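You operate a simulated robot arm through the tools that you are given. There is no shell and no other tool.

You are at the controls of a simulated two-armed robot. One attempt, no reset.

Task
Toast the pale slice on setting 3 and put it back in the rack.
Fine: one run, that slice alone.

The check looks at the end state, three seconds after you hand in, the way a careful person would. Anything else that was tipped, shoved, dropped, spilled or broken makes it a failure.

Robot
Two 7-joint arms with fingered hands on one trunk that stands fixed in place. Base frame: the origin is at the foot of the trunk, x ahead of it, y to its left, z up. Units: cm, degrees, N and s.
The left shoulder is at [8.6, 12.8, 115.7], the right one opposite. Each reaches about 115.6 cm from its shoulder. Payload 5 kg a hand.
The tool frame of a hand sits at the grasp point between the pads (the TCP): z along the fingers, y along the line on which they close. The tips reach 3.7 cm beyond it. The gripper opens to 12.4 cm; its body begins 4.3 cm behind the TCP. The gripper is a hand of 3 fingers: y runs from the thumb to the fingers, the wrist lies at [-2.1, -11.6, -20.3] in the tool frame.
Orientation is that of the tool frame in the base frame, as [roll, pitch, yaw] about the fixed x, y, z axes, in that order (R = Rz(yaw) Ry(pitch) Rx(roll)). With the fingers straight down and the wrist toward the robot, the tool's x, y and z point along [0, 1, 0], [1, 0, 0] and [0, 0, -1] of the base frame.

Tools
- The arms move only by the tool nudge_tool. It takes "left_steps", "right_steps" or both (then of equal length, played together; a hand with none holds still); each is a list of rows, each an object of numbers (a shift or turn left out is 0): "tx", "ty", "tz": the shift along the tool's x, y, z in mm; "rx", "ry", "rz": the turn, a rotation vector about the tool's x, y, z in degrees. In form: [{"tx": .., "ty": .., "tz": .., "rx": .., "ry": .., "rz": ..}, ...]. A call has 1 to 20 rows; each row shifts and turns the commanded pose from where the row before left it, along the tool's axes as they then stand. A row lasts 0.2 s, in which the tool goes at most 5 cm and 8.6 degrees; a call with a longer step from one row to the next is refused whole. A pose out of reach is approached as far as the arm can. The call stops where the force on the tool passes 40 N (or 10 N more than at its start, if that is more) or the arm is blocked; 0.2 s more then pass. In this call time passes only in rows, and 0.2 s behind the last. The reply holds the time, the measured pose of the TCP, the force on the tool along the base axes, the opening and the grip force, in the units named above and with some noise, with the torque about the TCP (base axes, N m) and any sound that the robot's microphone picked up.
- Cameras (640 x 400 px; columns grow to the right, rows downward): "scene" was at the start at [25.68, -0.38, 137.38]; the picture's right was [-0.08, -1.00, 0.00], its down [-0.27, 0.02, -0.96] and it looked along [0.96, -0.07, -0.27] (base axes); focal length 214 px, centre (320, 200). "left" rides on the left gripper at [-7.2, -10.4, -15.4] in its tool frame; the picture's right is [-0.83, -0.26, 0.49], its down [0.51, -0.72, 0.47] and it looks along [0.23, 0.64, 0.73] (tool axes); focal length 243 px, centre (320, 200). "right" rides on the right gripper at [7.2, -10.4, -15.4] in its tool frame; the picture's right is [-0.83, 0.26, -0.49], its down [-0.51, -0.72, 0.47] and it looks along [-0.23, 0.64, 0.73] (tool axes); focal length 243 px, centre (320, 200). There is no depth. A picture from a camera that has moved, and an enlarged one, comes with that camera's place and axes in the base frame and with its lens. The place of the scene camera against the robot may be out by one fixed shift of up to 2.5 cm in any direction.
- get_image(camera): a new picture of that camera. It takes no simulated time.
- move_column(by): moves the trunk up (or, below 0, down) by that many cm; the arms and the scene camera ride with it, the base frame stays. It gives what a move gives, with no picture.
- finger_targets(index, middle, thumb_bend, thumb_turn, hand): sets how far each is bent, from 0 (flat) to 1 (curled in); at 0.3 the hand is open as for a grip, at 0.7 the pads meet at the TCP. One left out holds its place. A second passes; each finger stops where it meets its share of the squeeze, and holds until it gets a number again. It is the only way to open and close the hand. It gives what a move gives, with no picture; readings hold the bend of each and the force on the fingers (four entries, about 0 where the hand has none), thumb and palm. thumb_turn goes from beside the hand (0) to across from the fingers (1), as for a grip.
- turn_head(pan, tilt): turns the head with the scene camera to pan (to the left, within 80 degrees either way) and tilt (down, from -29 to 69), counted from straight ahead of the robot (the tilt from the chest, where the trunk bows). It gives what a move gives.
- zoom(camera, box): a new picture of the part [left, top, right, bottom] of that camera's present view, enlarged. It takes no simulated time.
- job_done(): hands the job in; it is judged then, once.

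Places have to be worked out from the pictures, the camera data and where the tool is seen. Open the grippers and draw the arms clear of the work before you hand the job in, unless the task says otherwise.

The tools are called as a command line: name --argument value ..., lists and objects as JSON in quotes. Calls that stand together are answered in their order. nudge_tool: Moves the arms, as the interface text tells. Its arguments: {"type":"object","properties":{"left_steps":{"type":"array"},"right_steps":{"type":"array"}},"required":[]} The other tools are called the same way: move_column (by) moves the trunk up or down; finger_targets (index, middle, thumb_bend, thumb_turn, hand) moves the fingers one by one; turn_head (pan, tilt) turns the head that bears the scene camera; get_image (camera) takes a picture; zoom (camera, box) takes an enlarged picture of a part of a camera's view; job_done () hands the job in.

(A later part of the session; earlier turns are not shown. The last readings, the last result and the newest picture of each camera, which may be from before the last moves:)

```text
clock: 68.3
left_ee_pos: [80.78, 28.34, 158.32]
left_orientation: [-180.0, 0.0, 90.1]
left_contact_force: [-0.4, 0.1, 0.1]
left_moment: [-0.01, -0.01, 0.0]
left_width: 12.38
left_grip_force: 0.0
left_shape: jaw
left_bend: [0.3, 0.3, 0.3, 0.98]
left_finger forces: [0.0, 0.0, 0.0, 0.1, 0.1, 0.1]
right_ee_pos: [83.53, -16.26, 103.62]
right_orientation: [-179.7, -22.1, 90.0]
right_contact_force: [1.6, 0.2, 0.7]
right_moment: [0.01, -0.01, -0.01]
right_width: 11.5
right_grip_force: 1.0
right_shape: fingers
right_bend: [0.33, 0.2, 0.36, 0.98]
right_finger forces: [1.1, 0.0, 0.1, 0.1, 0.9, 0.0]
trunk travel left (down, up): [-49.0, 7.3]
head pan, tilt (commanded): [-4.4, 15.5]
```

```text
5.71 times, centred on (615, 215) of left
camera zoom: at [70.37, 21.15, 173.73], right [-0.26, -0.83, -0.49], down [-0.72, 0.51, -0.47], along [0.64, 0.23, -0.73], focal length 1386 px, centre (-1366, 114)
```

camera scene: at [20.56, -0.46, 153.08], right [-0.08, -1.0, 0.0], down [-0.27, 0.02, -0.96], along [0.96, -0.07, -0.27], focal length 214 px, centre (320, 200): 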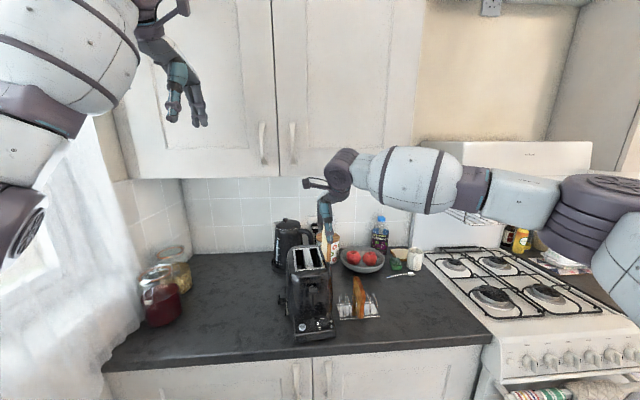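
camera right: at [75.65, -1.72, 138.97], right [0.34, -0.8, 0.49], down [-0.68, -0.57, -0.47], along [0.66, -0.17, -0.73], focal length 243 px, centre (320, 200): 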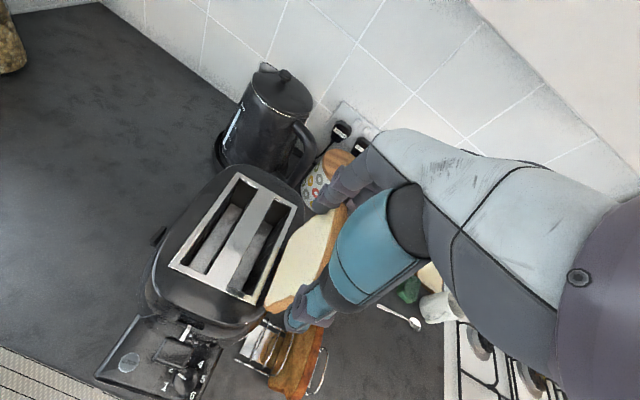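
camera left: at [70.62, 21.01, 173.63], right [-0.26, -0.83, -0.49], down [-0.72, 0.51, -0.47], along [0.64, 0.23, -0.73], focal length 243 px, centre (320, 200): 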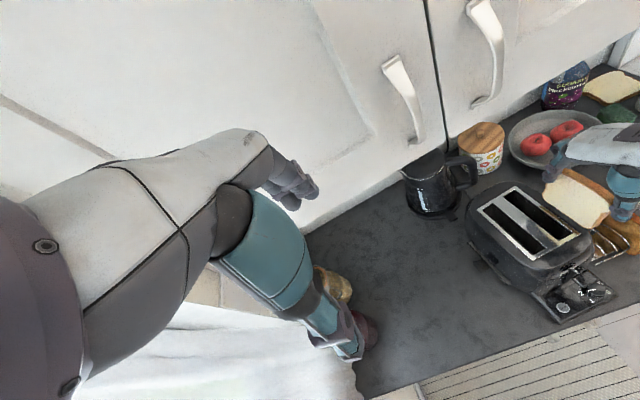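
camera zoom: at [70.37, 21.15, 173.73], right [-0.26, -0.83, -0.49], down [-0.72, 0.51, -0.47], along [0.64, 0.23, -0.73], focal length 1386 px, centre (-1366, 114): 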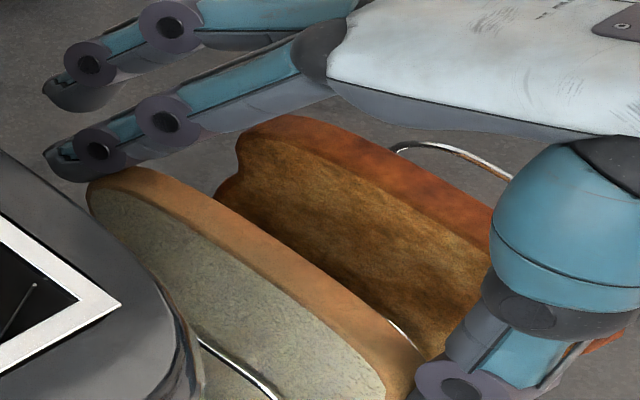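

Both pads now hold the ends (1.1 and 0.9 N). I squeeze slightly more for a light but safe grip.

finger_targets --hand "right" --index 0.355 --thumb_bend 0.385

zoom --camera "scene" --box '[335, 255, 395, 325]'

zoom --camera "left" --box '[590, 180, 640, 250]'

```text
clock: 69.3
left_ee_pos: [80.79, 28.38, 158.32]
left_orientation: [-180.0, 0.0, 90.0]
left_contact_force: [-0.6, -0.3, 0.2]
left_moment: [-0.01, 0.01, -0.01]
left_width: 12.37
left_grip_force: 0.1
left_shape: jaw
left_bend: [0.3, 0.3, 0.3, 0.98]
left_finger forces: [0.0, 0.1, 0.2, 0.0, 0.0, 0.0]
right_ee_pos: [83.5, -16.35, 103.64]
right_orientation: [-179.6, -22.1, 89.9]
right_contact_force: [0.6, -0.3, 0.9]
right_moment: [0.01, -0.01, -0.02]
right_width: 11.39
right_grip_force: 1.3
right_shape: fingers
right_bend: [0.33, 0.2, 0.37, 0.98]
right_finger forces: [1.7, 0.1, 0.0, 0.1, 1.4, 0.0]
trunk travel left (down, up): [-49.0, 7.3]
head pan, tilt (commanded): [-4.4, 15.5]
```

```text
5.71 times, centred on (365, 290) of scene
camera zoom: at [20.36, -0.37, 153.11], right [-0.08, -1.0, 0.0], down [-0.27, 0.02, -0.96], along [0.96, -0.07, -0.27], focal length 1226 px, centre (63, -314)
```

zoom: 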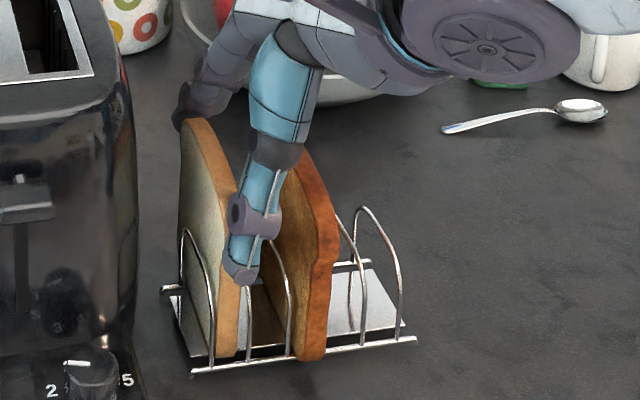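

```text
5.71 times, centred on (615, 215) of left
camera zoom: at [70.37, 21.13, 173.73], right [-0.26, -0.83, -0.49], down [-0.72, 0.51, -0.47], along [0.64, 0.23, -0.73], focal length 1386 px, centre (-1366, 114)
```

zoom: 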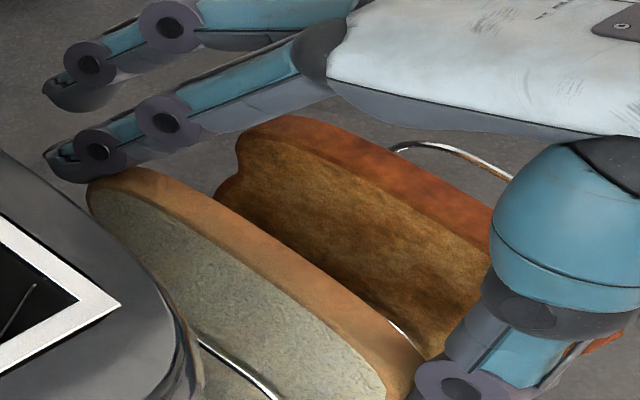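

Good symmetric contact (1.7/1.4 N). I take it up to about 3 N, then lift a few cm vertically.

finger_targets --hand "right" --index 0.385 --thumb_bend 0.42

nudge_tool --right_steps '[{"tx": 1.1, "tz": -2.8}, {"tx": 1.9, "tz": -4.6}, {"tx": 3.0, "tz": -7.4}, {"tx": 3.7, "tz": -9.3}]'

zoom --camera "scene" --box '[335, 245, 395, 325]'

zoom --camera "left" --box '[580, 160, 640, 250]'

```text
clock: 70.3
left_ee_pos: [80.81, 28.28, 158.41]
left_orientation: [179.9, 0.0, 89.9]
left_contact_force: [-0.1, 0.3, 0.5]
left_moment: [0.03, 0.0, -0.01]
left_width: 12.34
left_grip_force: 0.0
left_shape: jaw
left_bend: [0.3, 0.3, 0.3, 0.98]
left_finger forces: [0.1, 0.0, 0.0, 0.0, 0.0, 0.0]
right_ee_pos: [83.43, -16.33, 103.67]
right_orientation: [-179.7, -22.1, 89.9]
right_contact_force: [-0.2, -0.5, 1.3]
right_moment: [0.01, 0.03, 0.03]
right_width: 11.29
right_grip_force: 5.1
right_shape: fingers
right_bend: [0.34, 0.2, 0.38, 0.99]
right_finger forces: [4.6, 0.0, 0.0, 0.1, 5.0, 0.0]
trunk travel left (down, up): [-49.0, 7.3]
head pan, tilt (commanded): [-4.4, 15.5]
```

```text
clock: 71.3
left_ee_pos: [80.78, 28.23, 158.38]
left_orientation: [180.0, 0.0, 90.0]
left_contact_force: [0.3, 1.3, -0.7]
left_moment: [0.04, 0.02, 0.02]
left_width: 12.39
left_grip_force: 0.1
left_shape: jaw
left_bend: [0.3, 0.3, 0.3, 0.98]
left_finger forces: [0.0, 0.0, 0.0, 0.0, 0.1, 0.0]
right_ee_pos: [83.62, -16.26, 106.24]
right_orientation: [-179.8, -22.1, 90.0]
right_contact_force: [0.4, 0.2, -0.5]
right_moment: [-0.02, 0.0, 0.0]
right_width: 11.25
right_grip_force: 4.1
right_shape: fingers
right_bend: [0.34, 0.2, 0.38, 0.99]
right_finger forces: [4.4, 0.1, 0.1, 0.0, 4.6, 0.0]
trunk travel left (down, up): [-49.0, 7.3]
head pan, tilt (commanded): [-4.4, 15.5]
```

```text
5.00 times, centred on (365, 285) of scene
camera zoom: at [20.34, -0.37, 153.11], right [-0.08, -1.0, 0.0], down [-0.27, 0.02, -0.96], along [0.96, -0.07, -0.27], focal length 1072 px, centre (95, -225)
```

zoom: 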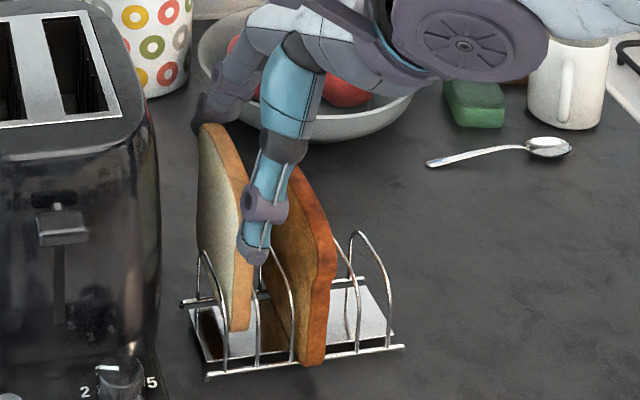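

```text
4.44 times, centred on (610, 205) of left
camera zoom: at [70.34, 21.13, 173.75], right [-0.26, -0.83, -0.49], down [-0.72, 0.51, -0.47], along [0.64, 0.23, -0.73], focal length 1078 px, centre (-969, 178)
```

zoom: 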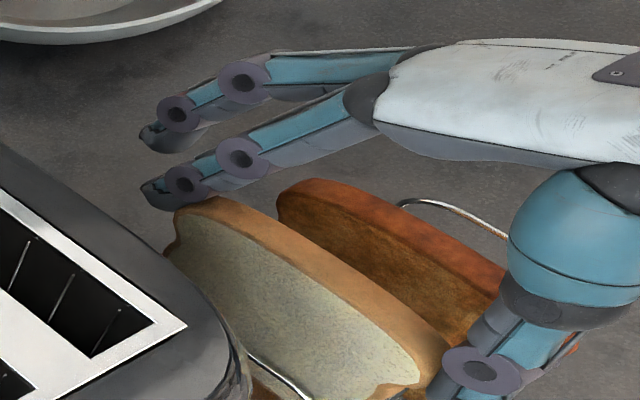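

It rises cleanly and upright with a steady 4.5 N. I lift another 16 cm straight up.

nudge_tool --right_steps '[{"tx": 4.5, "tz": -11}, {"tx": 6.7, "tz": -16.7}, {"tx": 7.5, "tz": -18.5}, {"tx": 7.5, "tz": -18.5}, {"tx": 7.5, "tz": -18.5}, {"tx": 7.5, "tz": -18.5}, {"tx": 7.5, "tz": -18.5}, {"tx": 6.7, "tz": -16.7}, {"tx": 4.5, "tz": -11}]'

zoom --camera "scene" --box '[290, 200, 410, 330]'

zoom --camera "right" --box '[120, 100, 360, 340]'

zoom --camera "left" --box '[520, 100, 640, 270]'

```text
clock: 73.3
left_ee_pos: [80.89, 28.32, 158.33]
left_orientation: [180.0, 0.0, 90.0]
left_contact_force: [-0.6, -0.4, -0.3]
left_moment: [0.01, -0.02, 0.01]
left_width: 12.38
left_grip_force: 0.0
left_shape: jaw
left_bend: [0.3, 0.3, 0.3, 0.98]
left_finger forces: [0.0, 0.0, 0.1, 0.1, 0.0, 0.0]
right_ee_pos: [83.75, -16.41, 122.28]
right_orientation: [-179.7, -22.1, 90.0]
right_contact_force: [-0.2, -0.5, -1.4]
right_moment: [0.01, -0.01, 0.0]
right_width: 11.22
right_grip_force: 4.4
right_shape: fingers
right_bend: [0.34, 0.2, 0.38, 0.99]
right_finger forces: [4.5, 0.1, 0.0, 0.0, 4.8, 0.0]
trunk travel left (down, up): [-49.0, 7.3]
head pan, tilt (commanded): [-4.4, 15.5]
```

```text
3.08 times, centred on (350, 265) of scene
camera zoom: at [20.34, -0.38, 153.11], right [-0.08, -1.0, 0.0], down [-0.27, 0.02, -0.96], along [0.96, -0.07, -0.27], focal length 660 px, centre (228, 0)
```

zoom: 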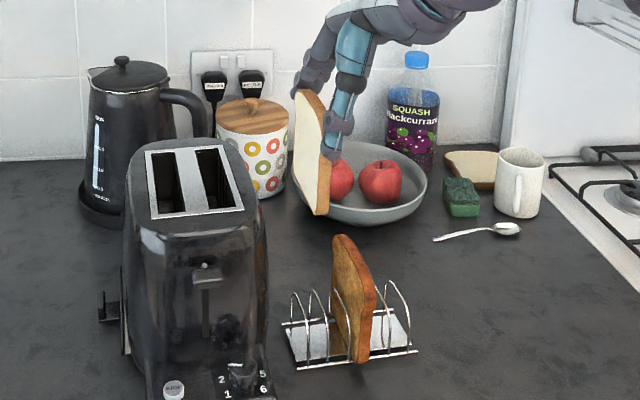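

```text
1.67 times, centred on (240, 220) of right
camera zoom: at [73.47, -15.33, 139.21], right [0.26, -0.95, 0.14], down [-0.72, -0.29, -0.62], along [0.64, 0.06, -0.77], focal length 404 px, centre (453, 167)
```

zoom: 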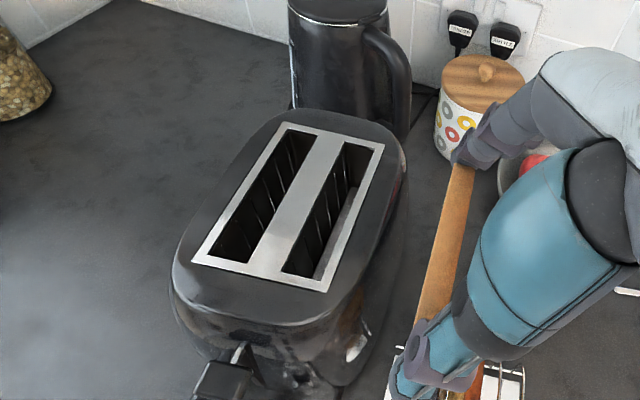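

```text
2.35 times, centred on (580, 185) of left
camera zoom: at [70.34, 21.13, 173.74], right [-0.26, -0.83, -0.49], down [-0.72, 0.51, -0.47], along [0.64, 0.23, -0.73], focal length 571 px, centre (-292, 235)
```

zoom: 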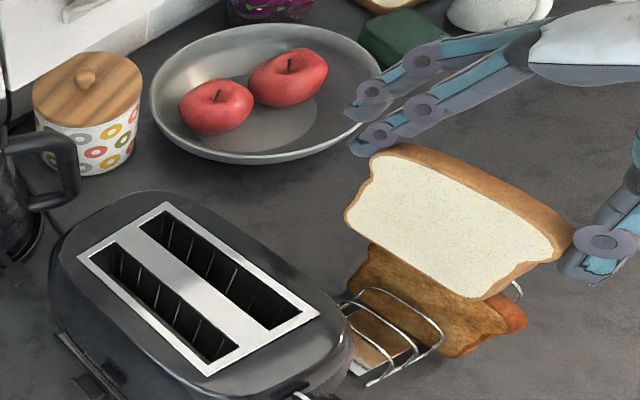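

The slice hangs upright in the leaning hand. Before moving I zoom to measure the slice's yaw and place, and the right slot's.

zoom --camera "right" --box '[150, 160, 320, 320]'

zoom --camera "scene" --box '[300, 220, 370, 290]'

```text
2.50 times, centred on (235, 240) of right
camera zoom: at [73.47, -15.33, 139.21], right [0.26, -0.95, 0.14], down [-0.72, -0.29, -0.62], along [0.64, 0.06, -0.77], focal length 606 px, centre (532, 100)
```

zoom: 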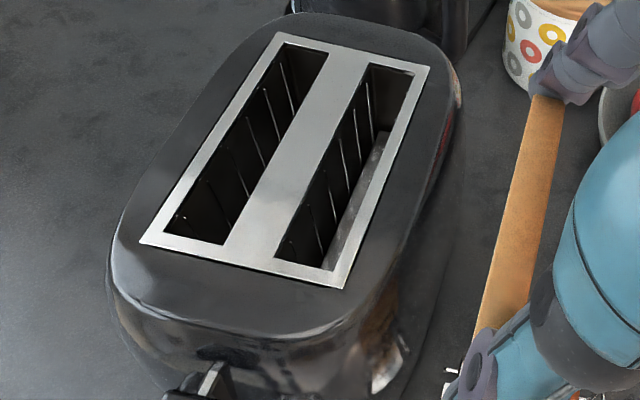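

```text
5.71 times, centred on (335, 255) of scene
camera zoom: at [20.34, -0.38, 153.11], right [-0.08, -1.0, 0.0], down [-0.27, 0.02, -0.96], along [0.96, -0.07, -0.27], focal length 1226 px, centre (234, -114)
```

zoom: 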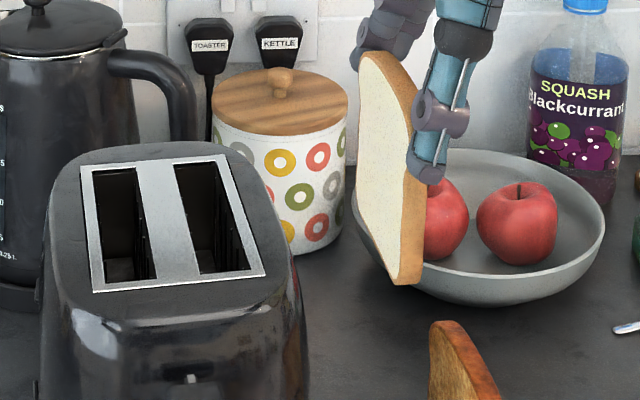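

By the same camera the slice's yaw (~5°) already matches the slot's (4.7°). I carry it over: Δ ≈ (+7.45, +9.9, 0) cm to hover above the right slot.

nudge_tool --right_steps '[{"tx": 8, "ty": 6.5, "tz": 3.2}, {"tx": 15, "ty": 12, "tz": 6}, {"tx": 18, "ty": 15, "tz": 7.5}, {"tx": 18, "ty": 15, "tz": 7.5}, {"tx": 16, "ty": 13, "tz": 6.5}, {"tx": 10, "ty": 8, "tz": 4}, {"tx": 6.7, "ty": 5, "tz": 2.5}]'

zoom --camera "right" --box '[150, 180, 320, 360]'

zoom --camera "scene" --box '[290, 210, 360, 290]'

zoom --camera "left" --box '[440, 120, 600, 280]'

```text
clock: 74.9
left_ee_pos: [80.91, 28.29, 158.27]
left_orientation: [180.0, 0.0, 90.1]
left_contact_force: [-0.1, 0.2, 0.3]
left_moment: [-0.04, -0.01, 0.02]
left_width: 12.37
left_grip_force: 0.1
left_shape: jaw
left_bend: [0.3, 0.3, 0.3, 0.98]
left_finger forces: [0.0, 0.0, 0.0, 0.1, 0.1, 0.1]
right_ee_pos: [91.13, -6.48, 122.27]
right_orientation: [-179.6, -22.0, 89.9]
right_contact_force: [0.8, 1.0, 0.1]
right_moment: [-0.04, -0.01, -0.01]
right_width: 11.25
right_grip_force: 4.6
right_shape: fingers
right_bend: [0.34, 0.2, 0.38, 0.99]
right_finger forces: [4.4, 0.1, 0.0, 0.0, 4.5, 0.0]
trunk travel left (down, up): [-49.0, 7.3]
head pan, tilt (commanded): [-4.4, 15.5]
```

```text
2.22 times, centred on (235, 270) of right
camera zoom: at [80.91, -5.48, 139.16], right [0.26, -0.95, 0.14], down [-0.72, -0.29, -0.62], along [0.64, 0.06, -0.77], focal length 539 px, centre (509, 44)
```

zoom: 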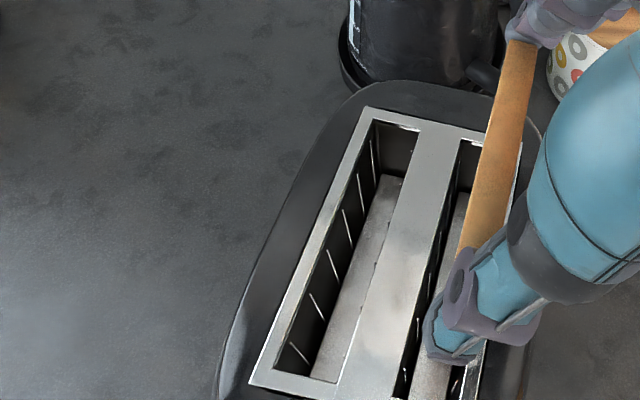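

```text
5.00 times, centred on (325, 250) of scene
camera zoom: at [20.43, -0.4, 153.1], right [-0.08, -1.0, 0.0], down [-0.27, 0.02, -0.96], along [0.96, -0.07, -0.27], focal length 1072 px, centre (295, -50)
```

zoom: 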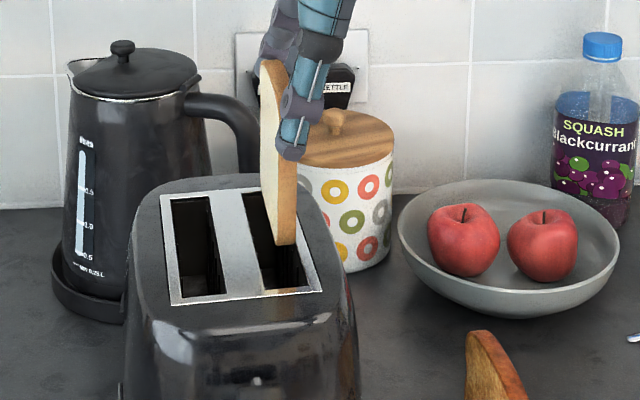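

```text
2.50 times, centred on (520, 200) of left
camera zoom: at [70.45, 21.11, 173.69], right [-0.26, -0.83, -0.49], down [-0.72, 0.51, -0.47], along [0.64, 0.23, -0.73], focal length 606 px, centre (-180, 200)
```

zoom: 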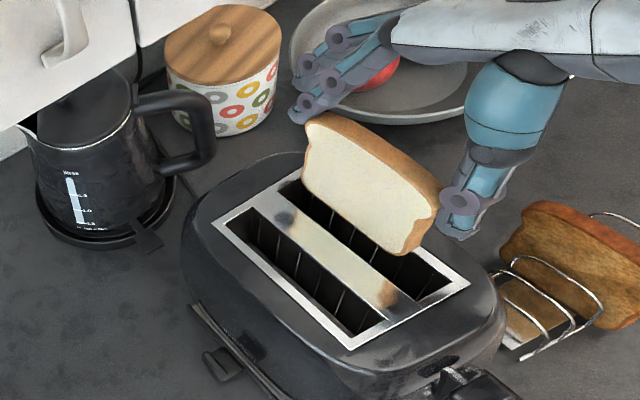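

The slice hovers nearly over the right slot. I zoom in from the left and scene cameras to fine-tune the lateral offset and yaw before lowering.

zoom --camera "left" --box '[490, 160, 590, 260]'

zoom --camera "scene" --box '[300, 235, 345, 280]'

zoom --camera "right" --box '[220, 190, 310, 340]'

```text
4.00 times, centred on (540, 210) of left
camera zoom: at [70.45, 21.11, 173.69], right [-0.26, -0.83, -0.49], down [-0.72, 0.51, -0.47], along [0.64, 0.23, -0.73], focal length 970 px, centre (-560, 160)
```

zoom: 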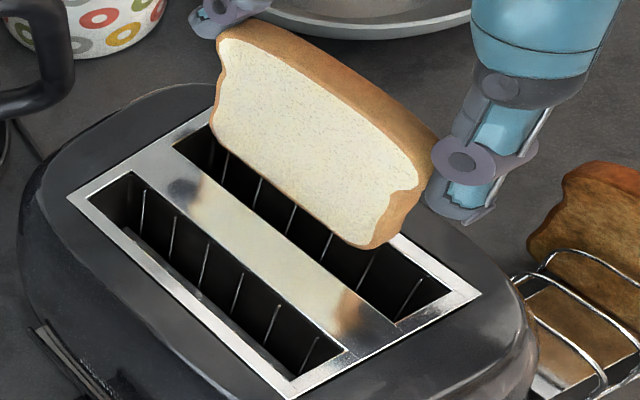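

```text
8.89 times, centred on (322, 258) of scene
camera zoom: at [20.43, -0.4, 153.1], right [-0.08, -1.0, 0.0], down [-0.27, 0.02, -0.96], along [0.96, -0.07, -0.27], focal length 1906 px, centre (298, -311)
```

zoom: 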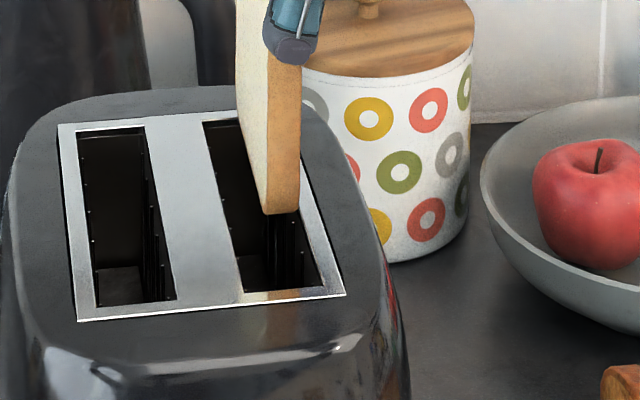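

```text
2.67 times, centred on (265, 265) of right
camera zoom: at [80.91, -5.48, 139.16], right [0.26, -0.95, 0.14], down [-0.72, -0.29, -0.62], along [0.64, 0.06, -0.77], focal length 647 px, centre (467, 27)
```

zoom: 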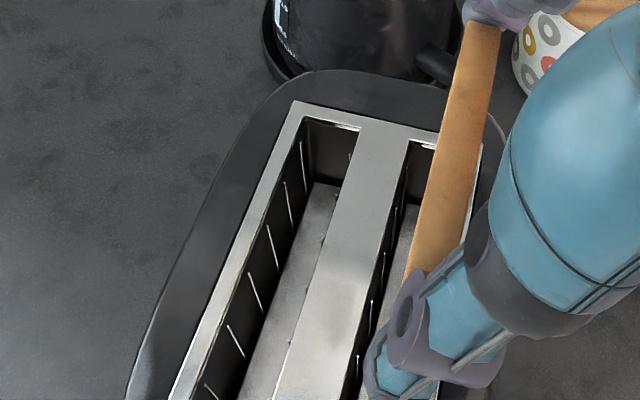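

All views agree the slice is ~0.5 cm too far right and ~2° short in yaw relative to the slot. I correct that and lower 1.6 cm to just above the plate, then check again.

nudge_tool --right_steps '[{"rx": 0.75, "rz": -1.85}, {"tx": 4.6, "tz": 1.9}, {"tx": -3, "tz": 7.4}, {"tx": -3, "tz": 7.4}]'

zoom --camera "left" --box '[490, 160, 590, 260]'

zoom --camera "scene" --box '[300, 235, 345, 280]'

zoom --camera "right" --box '[220, 190, 310, 340]'

```text
clock: 75.9
left_ee_pos: [80.81, 28.29, 158.3]
left_orientation: [179.9, 0.0, 90.0]
left_contact_force: [0.3, 0.5, -1.0]
left_moment: [0.0, 0.06, -0.03]
left_width: 12.37
left_grip_force: 0.1
left_shape: jaw
left_bend: [0.3, 0.3, 0.3, 0.98]
left_finger forces: [0.0, 0.0, 0.0, 0.0, 0.1, 0.1]
right_ee_pos: [91.01, -5.81, 120.63]
right_orientation: [-179.7, -22.2, 92.0]
right_contact_force: [-0.2, -0.9, -1.2]
right_moment: [-0.02, 0.01, -0.04]
right_width: 11.26
right_grip_force: 5.0
right_shape: fingers
right_bend: [0.34, 0.2, 0.38, 0.99]
right_finger forces: [4.4, 0.0, 0.0, 0.0, 4.6, 0.1]
trunk travel left (down, up): [-49.0, 7.3]
head pan, tilt (commanded): [-4.4, 15.5]
```

```text
4.00 times, centred on (540, 210) of left
camera zoom: at [70.36, 21.14, 173.73], right [-0.26, -0.83, -0.49], down [-0.72, 0.51, -0.47], along [0.64, 0.23, -0.73], focal length 970 px, centre (-560, 160)
```

zoom: 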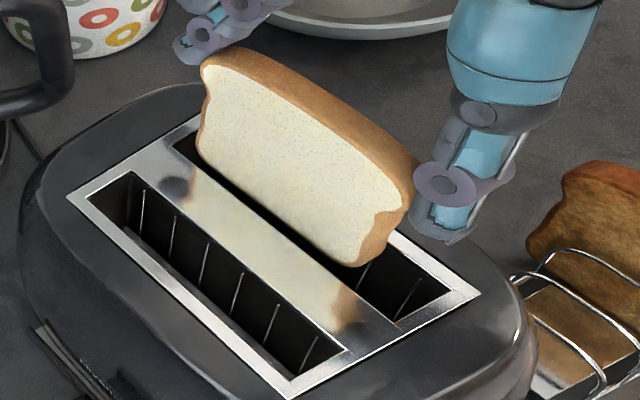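

```text
8.89 times, centred on (322, 258) of scene
camera zoom: at [20.36, -0.37, 153.11], right [-0.08, -1.0, 0.0], down [-0.27, 0.02, -0.96], along [0.96, -0.07, -0.27], focal length 1906 px, centre (298, -311)
```

zoom: 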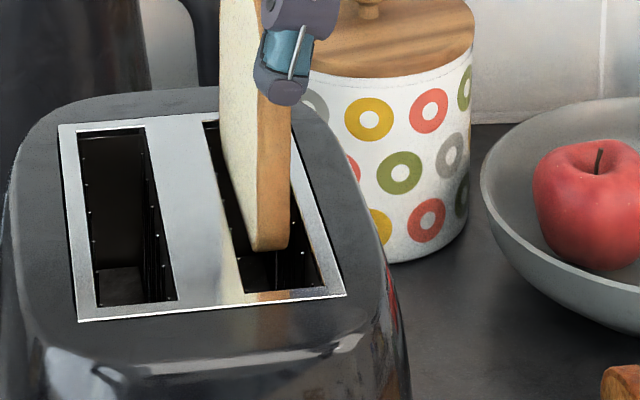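

```text
2.67 times, centred on (265, 265) of right
camera zoom: at [80.82, -5.25, 137.56], right [0.3, -0.94, 0.14], down [-0.71, -0.32, -0.62], along [0.63, 0.08, -0.77], focal length 647 px, centre (467, 27)
```

zoom: 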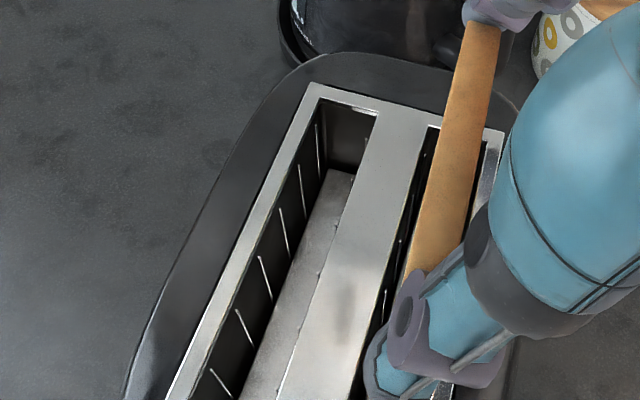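

Slice and slot now line up within ~2 mm in both views. I lower 3 cm into the slot in small steps.

nudge_tool --right_steps '[{"tx": -3.3, "tz": 5.1}, {"tx": -2.3, "tz": 5.6}, {"tx": -2.3, "tz": 5.6}, {"tx": -2.3, "tz": 5.6}, {"tx": -2.3, "tz": 5.6}]'

zoom --camera "left" --box '[490, 160, 590, 260]'

zoom --camera "scene" --box '[300, 235, 345, 280]'

```text
clock: 77.1
left_ee_pos: [80.92, 28.36, 158.27]
left_orientation: [-180.0, -0.1, 89.9]
left_contact_force: [-0.2, 0.1, 0.3]
left_moment: [-0.05, -0.02, 0.0]
left_width: 12.37
left_grip_force: 0.0
left_shape: jaw
left_bend: [0.3, 0.3, 0.3, 0.98]
left_finger forces: [0.0, 0.0, 0.0, 0.0, 0.0, 0.1]
right_ee_pos: [91.16, -6.01, 117.44]
right_orientation: [-179.7, -22.1, 92.0]
right_contact_force: [0.8, 0.1, -0.4]
right_moment: [0.03, 0.0, 0.01]
right_width: 11.24
right_grip_force: 4.8
right_shape: fingers
right_bend: [0.34, 0.2, 0.38, 0.99]
right_finger forces: [4.4, 0.0, 0.0, 0.0, 4.6, 0.1]
trunk travel left (down, up): [-49.0, 7.3]
head pan, tilt (commanded): [-4.4, 15.5]
```

```text
4.00 times, centred on (540, 210) of left
camera zoom: at [70.43, 21.12, 173.7], right [-0.26, -0.83, -0.49], down [-0.72, 0.51, -0.47], along [0.64, 0.23, -0.73], focal length 970 px, centre (-560, 160)
```

zoom: 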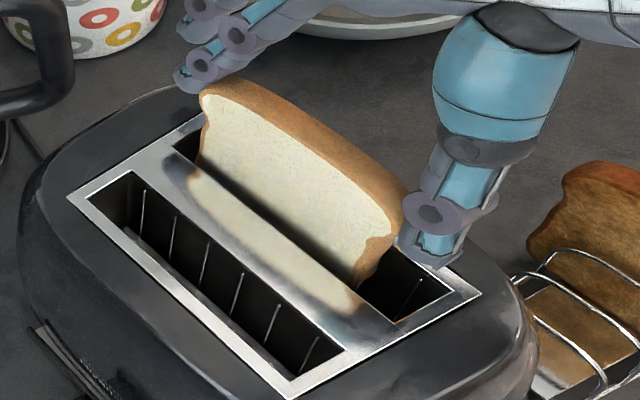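

```text
8.89 times, centred on (322, 258) of scene
camera zoom: at [20.41, -0.39, 153.1], right [-0.08, -1.0, 0.0], down [-0.27, 0.02, -0.96], along [0.96, -0.07, -0.27], focal length 1906 px, centre (298, -311)
```

zoom: 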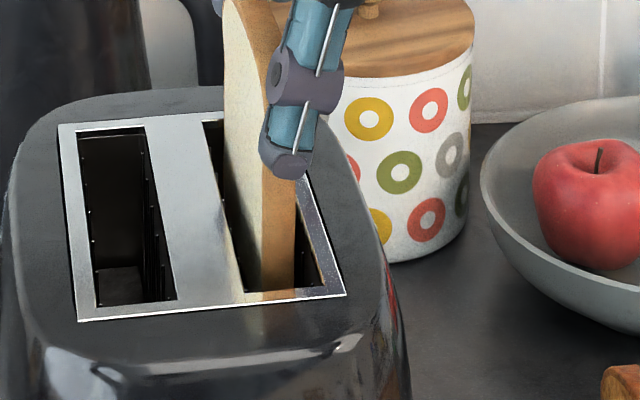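

It slid ~2.3 cm into the slot without touching. I lower another 2.8 cm, to where the fingertips come just above the metal plate.

nudge_tool --right_steps '[{"tx": -2.1, "tz": 5.2}, {"tx": -2.1, "tz": 5.2}, {"tx": -2.1, "tz": 5.2}, {"tx": -2.1, "tz": 5.2}, {"tx": -2.1, "tz": 5.2}]'

zoom --camera "left" --box '[490, 160, 590, 260]'

zoom --camera "scene" --box '[300, 235, 345, 280]'

```text
clock: 78.3
left_ee_pos: [80.84, 28.26, 158.29]
left_orientation: [-180.0, 0.0, 90.1]
left_contact_force: [-0.9, -0.6, -0.2]
left_moment: [0.02, 0.0, 0.01]
left_width: 12.36
left_grip_force: 0.0
left_shape: jaw
left_bend: [0.3, 0.3, 0.3, 0.98]
left_finger forces: [0.0, 0.0, 0.1, 0.0, 0.0, 0.0]
right_ee_pos: [91.04, -6.07, 114.66]
right_orientation: [-179.6, -22.1, 92.1]
right_contact_force: [-0.4, 0.0, 0.3]
right_moment: [0.02, 0.0, -0.02]
right_width: 11.22
right_grip_force: 4.6
right_shape: fingers
right_bend: [0.34, 0.2, 0.38, 0.99]
right_finger forces: [4.4, 0.1, 0.1, 0.0, 4.6, 0.0]
trunk travel left (down, up): [-49.0, 7.3]
head pan, tilt (commanded): [-4.4, 15.5]
```

```text
4.00 times, centred on (540, 210) of left
camera zoom: at [70.42, 21.12, 173.71], right [-0.26, -0.83, -0.49], down [-0.72, 0.51, -0.47], along [0.64, 0.23, -0.73], focal length 970 px, centre (-560, 160)
```

zoom: 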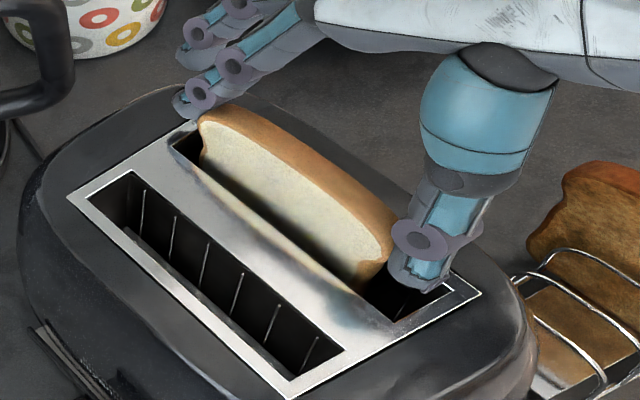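

```text
8.89 times, centred on (322, 258) of scene
camera zoom: at [20.4, -0.38, 153.1], right [-0.08, -1.0, 0.0], down [-0.27, 0.02, -0.96], along [0.96, -0.07, -0.27], focal length 1906 px, centre (298, -311)
```

zoom: 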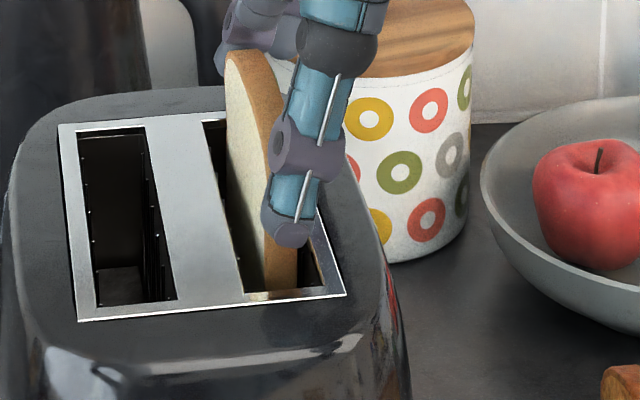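

The slice is ~5 cm deep in the slot, tips just above the plate, no contact. I open index and thumb to let it settle on the carriage.

finger_targets --hand "right" --index 0.28 --thumb_bend 0.3

zoom --camera "left" --box '[490, 160, 590, 260]'

zoom --camera "scene" --box '[300, 235, 345, 280]'

```text
clock: 79.3
left_ee_pos: [80.91, 28.31, 158.49]
left_orientation: [180.0, 0.1, 90.0]
left_contact_force: [-0.2, 0.7, 0.1]
left_moment: [0.01, -0.01, 0.02]
left_width: 12.37
left_grip_force: 0.0
left_shape: jaw
left_bend: [0.3, 0.3, 0.3, 0.98]
left_finger forces: [0.0, 0.1, 0.0, 0.1, 0.0, 0.0]
right_ee_pos: [90.94, -6.12, 114.68]
right_orientation: [-179.7, -22.1, 91.9]
right_contact_force: [0.5, -0.3, 0.3]
right_moment: [0.0, 0.0, -0.01]
right_width: 13.23
right_grip_force: 0.1
right_shape: fingers
right_bend: [0.28, 0.2, 0.3, 0.98]
right_finger forces: [0.1, 0.0, 0.0, 0.0, 0.1, 0.1]
trunk travel left (down, up): [-49.0, 7.3]
head pan, tilt (commanded): [-4.4, 15.5]
```

```text
4.00 times, centred on (540, 210) of left
camera zoom: at [70.37, 21.13, 173.73], right [-0.26, -0.83, -0.49], down [-0.72, 0.51, -0.47], along [0.64, 0.23, -0.73], focal length 970 px, centre (-560, 160)
```

zoom: 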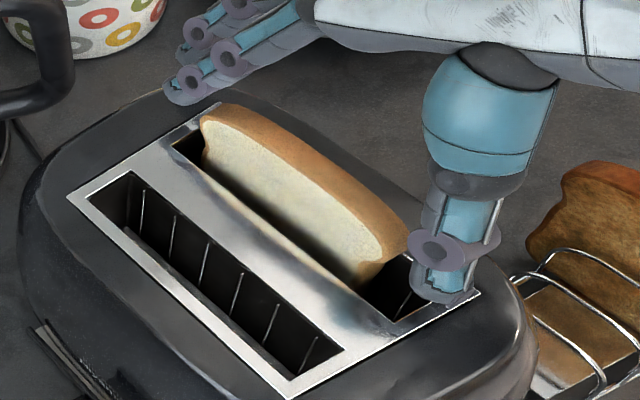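

```text
8.89 times, centred on (322, 258) of scene
camera zoom: at [20.36, -0.37, 153.11], right [-0.08, -1.0, 0.0], down [-0.27, 0.02, -0.96], along [0.96, -0.07, -0.27], focal length 1906 px, centre (298, -311)
```

zoom: 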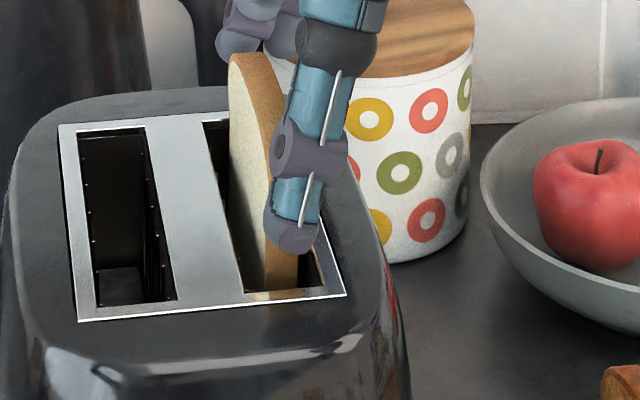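

The slice rests free in the slot, leaning slightly. I lift the hand straight up and away.

nudge_tool --right_steps '[{"tx": 2, "tz": -5}, {"tx": 5, "tz": -12}, {"tx": 7.5, "tz": -18.5}, {"tx": 7.5, "tz": -18.5}, {"tx": 7.5, "tz": -18.5}, {"tx": 7.5, "tz": -18.5}, {"ty": -25, "tx": -5}, {"ty": -30, "tx": -10}, {"ty": -30, "tx": -10}]'

zoom --camera "scene" --box '[270, 220, 400, 340]'

zoom --camera "left" --box '[440, 140, 640, 320]'

get_image --camera "right"

```text
clock: 81.3
left_ee_pos: [80.62, 28.42, 158.47]
left_orientation: [179.9, 0.0, 90.1]
left_contact_force: [0.1, 0.9, -0.9]
left_moment: [0.02, 0.01, 0.0]
left_width: 12.37
left_grip_force: 0.2
left_shape: jaw
left_bend: [0.3, 0.3, 0.3, 0.98]
left_finger forces: [0.0, 0.1, 0.1, 0.0, 0.0, 0.0]
right_ee_pos: [82.55, -8.46, 123.72]
right_orientation: [-179.6, -22.1, 91.9]
right_contact_force: [-0.6, -0.3, -0.1]
right_moment: [0.01, -0.02, -0.01]
right_width: 13.23
right_grip_force: 0.0
right_shape: fingers
right_bend: [0.28, 0.2, 0.3, 0.98]
right_finger forces: [0.1, 0.1, 0.0, 0.1, 0.1, 0.1]
trunk travel left (down, up): [-49.0, 7.3]
head pan, tilt (commanded): [-4.4, 15.5]
```

```text
3.33 times, centred on (335, 280) of scene
camera zoom: at [20.23, -0.41, 153.13], right [-0.08, -1.0, 0.0], down [-0.27, 0.02, -0.96], along [0.96, -0.07, -0.27], focal length 715 px, centre (270, -67)
```

zoom: 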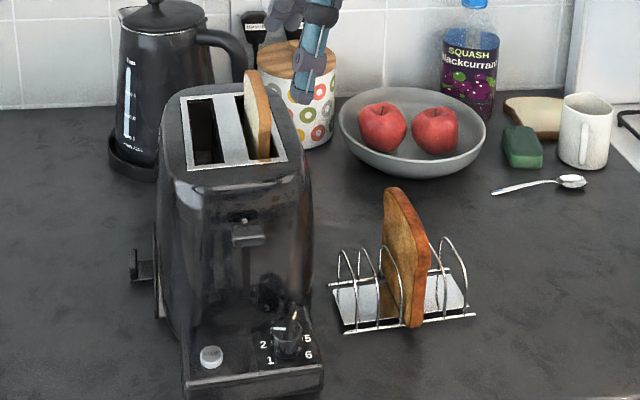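

```text
2.22 times, centred on (540, 230) of left
camera zoom: at [70.21, 21.09, 173.83], right [-0.26, -0.83, -0.49], down [-0.72, 0.51, -0.47], along [0.64, 0.23, -0.73], focal length 539 px, centre (-169, 133)
```

zoom: 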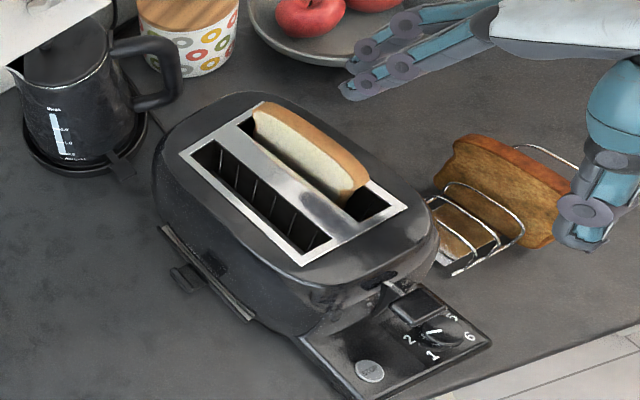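

```text
taken
camera right: at [72.37, -7.88, 140.65], right [0.3, -0.94, 0.14], down [-0.71, -0.32, -0.62], along [0.63, 0.08, -0.77], focal length 243 px, centre (320, 200)
```

right: 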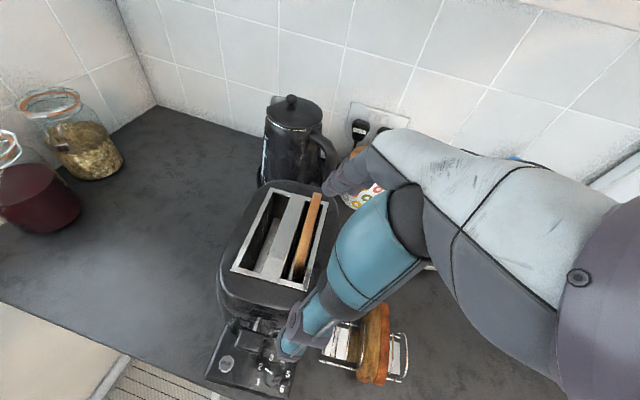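

The pale slice stands in the right slot and nothing else moved. Next is the dial; I zoom in on it from all cameras to see its shape and the room around it.

zoom --camera "scene" --box '[300, 300, 345, 335]'

zoom --camera "left" --box '[540, 260, 610, 320]'

zoom --camera "right" --box '[195, 310, 315, 400]'

```text
11.43 times, centred on (322, 318) of scene
camera zoom: at [20.23, -0.41, 153.13], right [-0.08, -1.0, 0.0], down [-0.27, 0.02, -0.96], along [0.96, -0.07, -0.27], focal length 2451 px, centre (291, -1143)
```

zoom: 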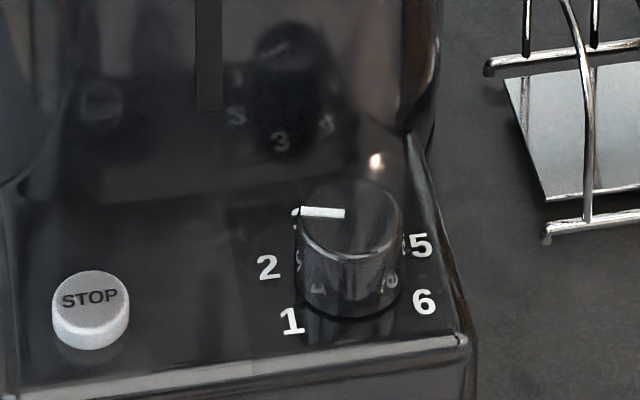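

```text
6.67 times, centred on (575, 290) of left
camera zoom: at [70.21, 21.09, 173.83], right [-0.26, -0.83, -0.49], down [-0.72, 0.51, -0.47], along [0.64, 0.23, -0.73], focal length 1618 px, centre (-1380, -400)
```

zoom: 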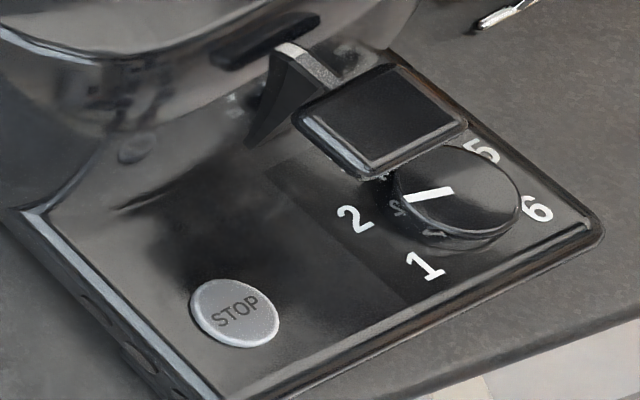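

```text
4.44 times, centred on (255, 355) of right
camera zoom: at [72.37, -7.88, 140.65], right [0.3, -0.94, 0.14], down [-0.71, -0.32, -0.62], along [0.63, 0.08, -0.77], focal length 1078 px, centre (609, -489)
```

zoom: 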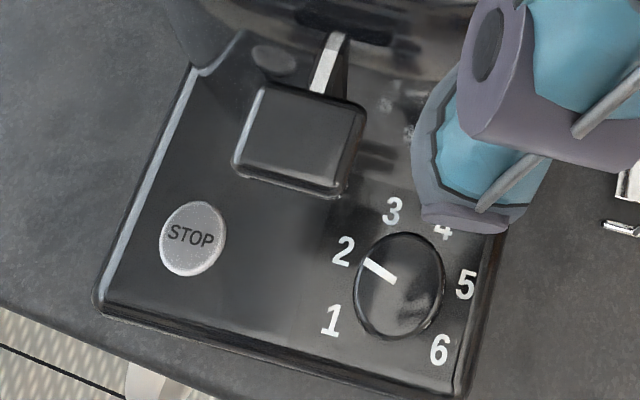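

The dial is a smooth knob ~2.9 cm across under and right of the lever; I will pinch it with index and thumb, coming from the front with the fingers tilted forward. First I draw the hand back and turn it to the sideways-closing orientation.

nudge_tool --right_steps '[{"tx": -8.7, "ty": -27, "tz": -7.2}, {"tx": -8.7, "ty": -27, "tz": -7.2}, {"tx": -8.7, "ty": -27, "tz": -7.2}, {"tx": -8.7, "ty": -27, "tz": -7.2}, {"tx": -8.7, "ty": -27, "tz": -7.2}, {"tx": -8.7, "ty": -27, "tz": -7.2}, {"ry": -7.4}, {"ry": -7.4}, {"ry": -7.3}]'

nudge_tool --right_steps '[{"rz": -8}, {"rz": -8}, {"rz": -8}, {"rz": -8}, {"rz": -8}, {"rz": -8}, {"rz": -8}, {"rz": -8}, {"rz": -8}, {"rz": -8}, {"rz": -8}]'

finger_targets --hand "right" --index 0.5 --middle 0.15 --thumb_bend 0.5 --thumb_turn 1.0

nudge_tool --right_steps '[{"ry": -6}, {"ry": -6}, {"ry": -6}, {"ry": -6}, {"ry": -6}]'

get_image --camera "scene"

get_image --camera "right"

```text
clock: 83.3
left_ee_pos: [80.68, 28.47, 158.43]
left_orientation: [-180.0, 0.1, 90.0]
left_contact_force: [0.7, 1.0, 1.1]
left_moment: [-0.01, -0.02, 0.02]
left_width: 12.37
left_grip_force: 0.0
left_shape: jaw
left_bend: [0.3, 0.3, 0.3, 0.98]
left_finger forces: [0.1, 0.0, 0.0, 0.0, 0.0, 0.0]
right_ee_pos: [66.54, -15.67, 125.84]
right_orientation: [-179.7, 0.1, 92.1]
right_contact_force: [0.0, 0.2, 0.4]
right_moment: [-0.01, -0.06, 0.0]
right_width: 13.24
right_grip_force: 0.0
right_shape: fingers
right_bend: [0.28, 0.2, 0.3, 0.98]
right_finger forces: [0.0, 0.1, 0.1, 0.1, 0.0, 0.0]
trunk travel left (down, up): [-49.0, 7.3]
head pan, tilt (commanded): [-4.4, 15.5]
```

```text
clock: 85.7
left_ee_pos: [80.98, 28.38, 158.3]
left_orientation: [-179.9, 0.0, 90.0]
left_contact_force: [-0.1, -0.4, -0.4]
left_moment: [-0.03, 0.03, -0.01]
left_width: 12.39
left_grip_force: 0.1
left_shape: jaw
left_bend: [0.3, 0.3, 0.3, 0.98]
left_finger forces: [0.1, 0.0, 0.0, 0.0, 0.0, 0.0]
right_ee_pos: [66.68, -15.73, 125.67]
right_orientation: [-179.9, -0.4, -179.8]
right_contact_force: [-0.9, 0.2, -0.5]
right_moment: [-0.03, 0.03, 0.01]
right_width: 13.24
right_grip_force: 0.0
right_shape: fingers
right_bend: [0.28, 0.2, 0.3, 0.98]
right_finger forces: [0.0, 0.0, 0.0, 0.1, 0.0, 0.0]
trunk travel left (down, up): [-49.0, 7.3]
head pan, tilt (commanded): [-4.4, 15.5]
```

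```text
clock: 86.7
left_ee_pos: [80.83, 28.31, 158.51]
left_orientation: [-180.0, 0.0, 89.9]
left_contact_force: [-0.6, 0.1, 0.1]
left_moment: [-0.02, 0.02, 0.06]
left_width: 12.37
left_grip_force: 0.1
left_shape: jaw
left_bend: [0.3, 0.3, 0.3, 0.98]
left_finger forces: [0.1, 0.0, 0.0, 0.0, 0.1, 0.0]
right_ee_pos: [66.69, -15.73, 125.75]
right_orientation: [180.0, -0.3, -179.8]
right_contact_force: [0.2, 0.0, 0.3]
right_moment: [-0.01, 0.0, 0.0]
right_width: 6.83
right_grip_force: 0.1
right_shape: fingers
right_bend: [0.5, 0.15, 0.5, 1.0]
right_finger forces: [0.0, 0.0, 0.1, 0.1, 0.0, 0.0]
trunk travel left (down, up): [-49.0, 7.3]
head pan, tilt (commanded): [-4.4, 15.5]
```

```text
clock: 87.9
left_ee_pos: [80.59, 28.33, 158.48]
left_orientation: [179.9, 0.0, 90.0]
left_contact_force: [-0.1, -0.1, 0.3]
left_moment: [0.03, 0.02, 0.02]
left_width: 12.35
left_grip_force: 0.1
left_shape: jaw
left_bend: [0.3, 0.3, 0.3, 0.98]
left_finger forces: [0.0, 0.0, 0.0, 0.0, 0.0, 0.0]
right_ee_pos: [66.66, -15.75, 125.75]
right_orientation: [179.9, 29.8, -179.8]
right_contact_force: [-0.1, -0.2, -0.6]
right_moment: [0.02, -0.02, 0.01]
right_width: 6.82
right_grip_force: 0.1
right_shape: fingers
right_bend: [0.5, 0.15, 0.5, 1.0]
right_finger forces: [0.1, 0.1, 0.0, 0.1, 0.1, 0.0]
trunk travel left (down, up): [-49.0, 7.3]
head pan, tilt (commanded): [-4.4, 15.5]
```

```text
taken
camera scene: at [20.24, -0.4, 153.13], right [-0.08, -1.0, 0.0], down [-0.27, 0.02, -0.96], along [0.96, -0.07, -0.27], focal length 214 px, centre (320, 200)
```

scene: 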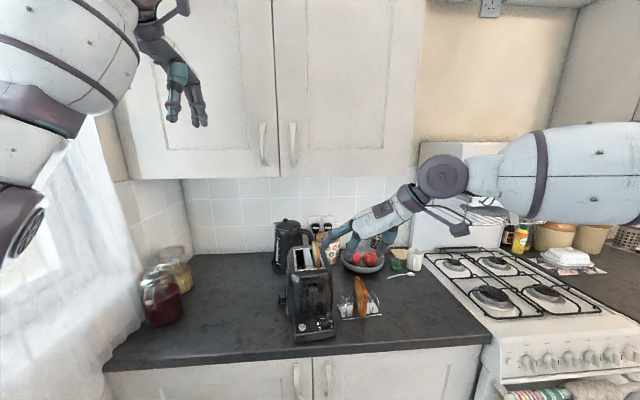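

```text
taken
camera right: at [52.8, -26.1, 135.46], right [0.47, 0.26, 0.84], down [0.68, -0.72, -0.16], along [0.56, 0.64, -0.52], focal length 243 px, centre (320, 200)
```

right: 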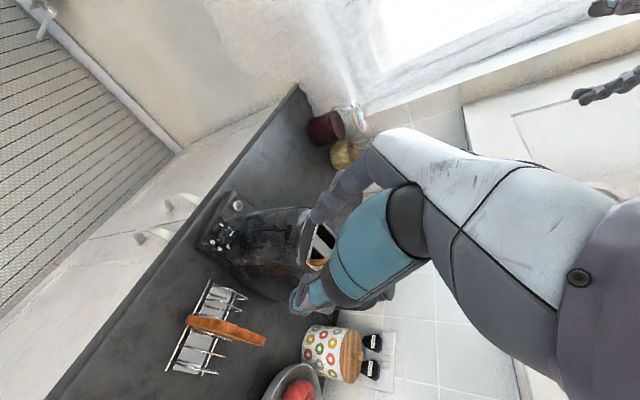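

The hand now points forward-down. I try curling the middle finger fully into the palm so only index and thumb work on the knob, and look at the shape.

finger_targets --hand "right" --index 0.52 --middle 1.0 --thumb_bend 0.52

zoom --camera "scene" --box '[300, 180, 440, 290]'

zoom --camera "right" --box '[220, 120, 460, 340]'

zoom --camera "left" --box '[500, 130, 640, 300]'

```text
clock: 88.9
left_ee_pos: [80.86, 28.3, 158.36]
left_orientation: [180.0, 0.0, 90.0]
left_contact_force: [0.8, 0.1, -0.6]
left_moment: [0.0, -0.03, -0.02]
left_width: 12.4
left_grip_force: 0.0
left_shape: jaw
left_bend: [0.3, 0.3, 0.3, 0.98]
left_finger forces: [0.0, 0.1, 0.0, 0.1, 0.0, 0.0]
right_ee_pos: [66.75, -15.79, 125.67]
right_orientation: [-180.0, 29.8, -179.9]
right_contact_force: [-0.2, -0.4, 0.0]
right_moment: [-0.01, -0.01, -0.02]
right_width: 6.19
right_grip_force: 0.1
right_shape: fingers
right_bend: [0.52, 1.0, 0.52, 1.0]
right_finger forces: [0.0, 0.1, 0.0, 0.0, 0.1, 0.0]
trunk travel left (down, up): [-49.0, 7.3]
head pan, tilt (commanded): [-4.4, 15.5]
```

```text
3.64 times, centred on (370, 235) of scene
camera zoom: at [20.39, -0.37, 153.1], right [-0.08, -1.0, 0.0], down [-0.27, 0.02, -0.96], along [0.96, -0.07, -0.27], focal length 780 px, centre (138, 73)
```

zoom: 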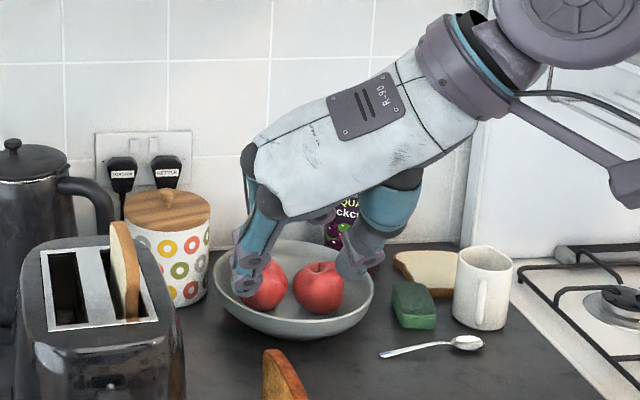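

```text
1.82 times, centred on (340, 230) of right
camera zoom: at [52.93, -26.06, 135.41], right [0.48, 0.26, 0.84], down [0.67, -0.72, -0.16], along [0.56, 0.64, -0.52], focal length 441 px, centre (284, 146)
```

zoom: 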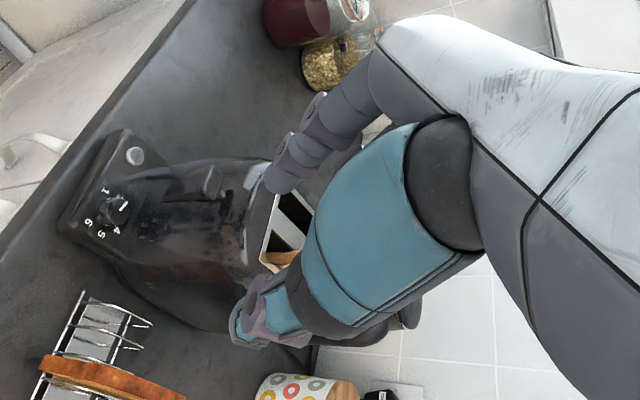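

```text
2.35 times, centred on (570, 215) of left
camera zoom: at [70.4, 21.13, 173.71], right [-0.26, -0.83, -0.49], down [-0.72, 0.51, -0.47], along [0.64, 0.23, -0.73], focal length 571 px, centre (-268, 165)
```

zoom: 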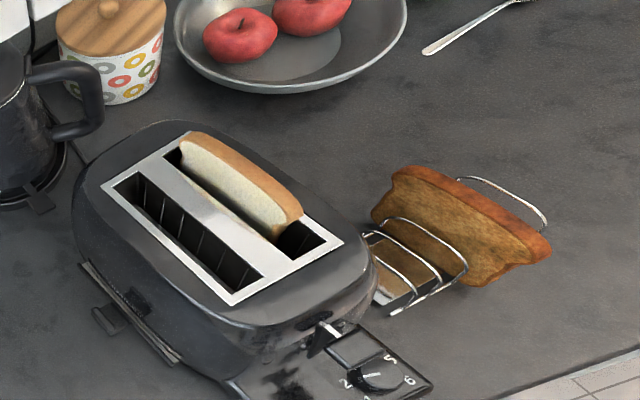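

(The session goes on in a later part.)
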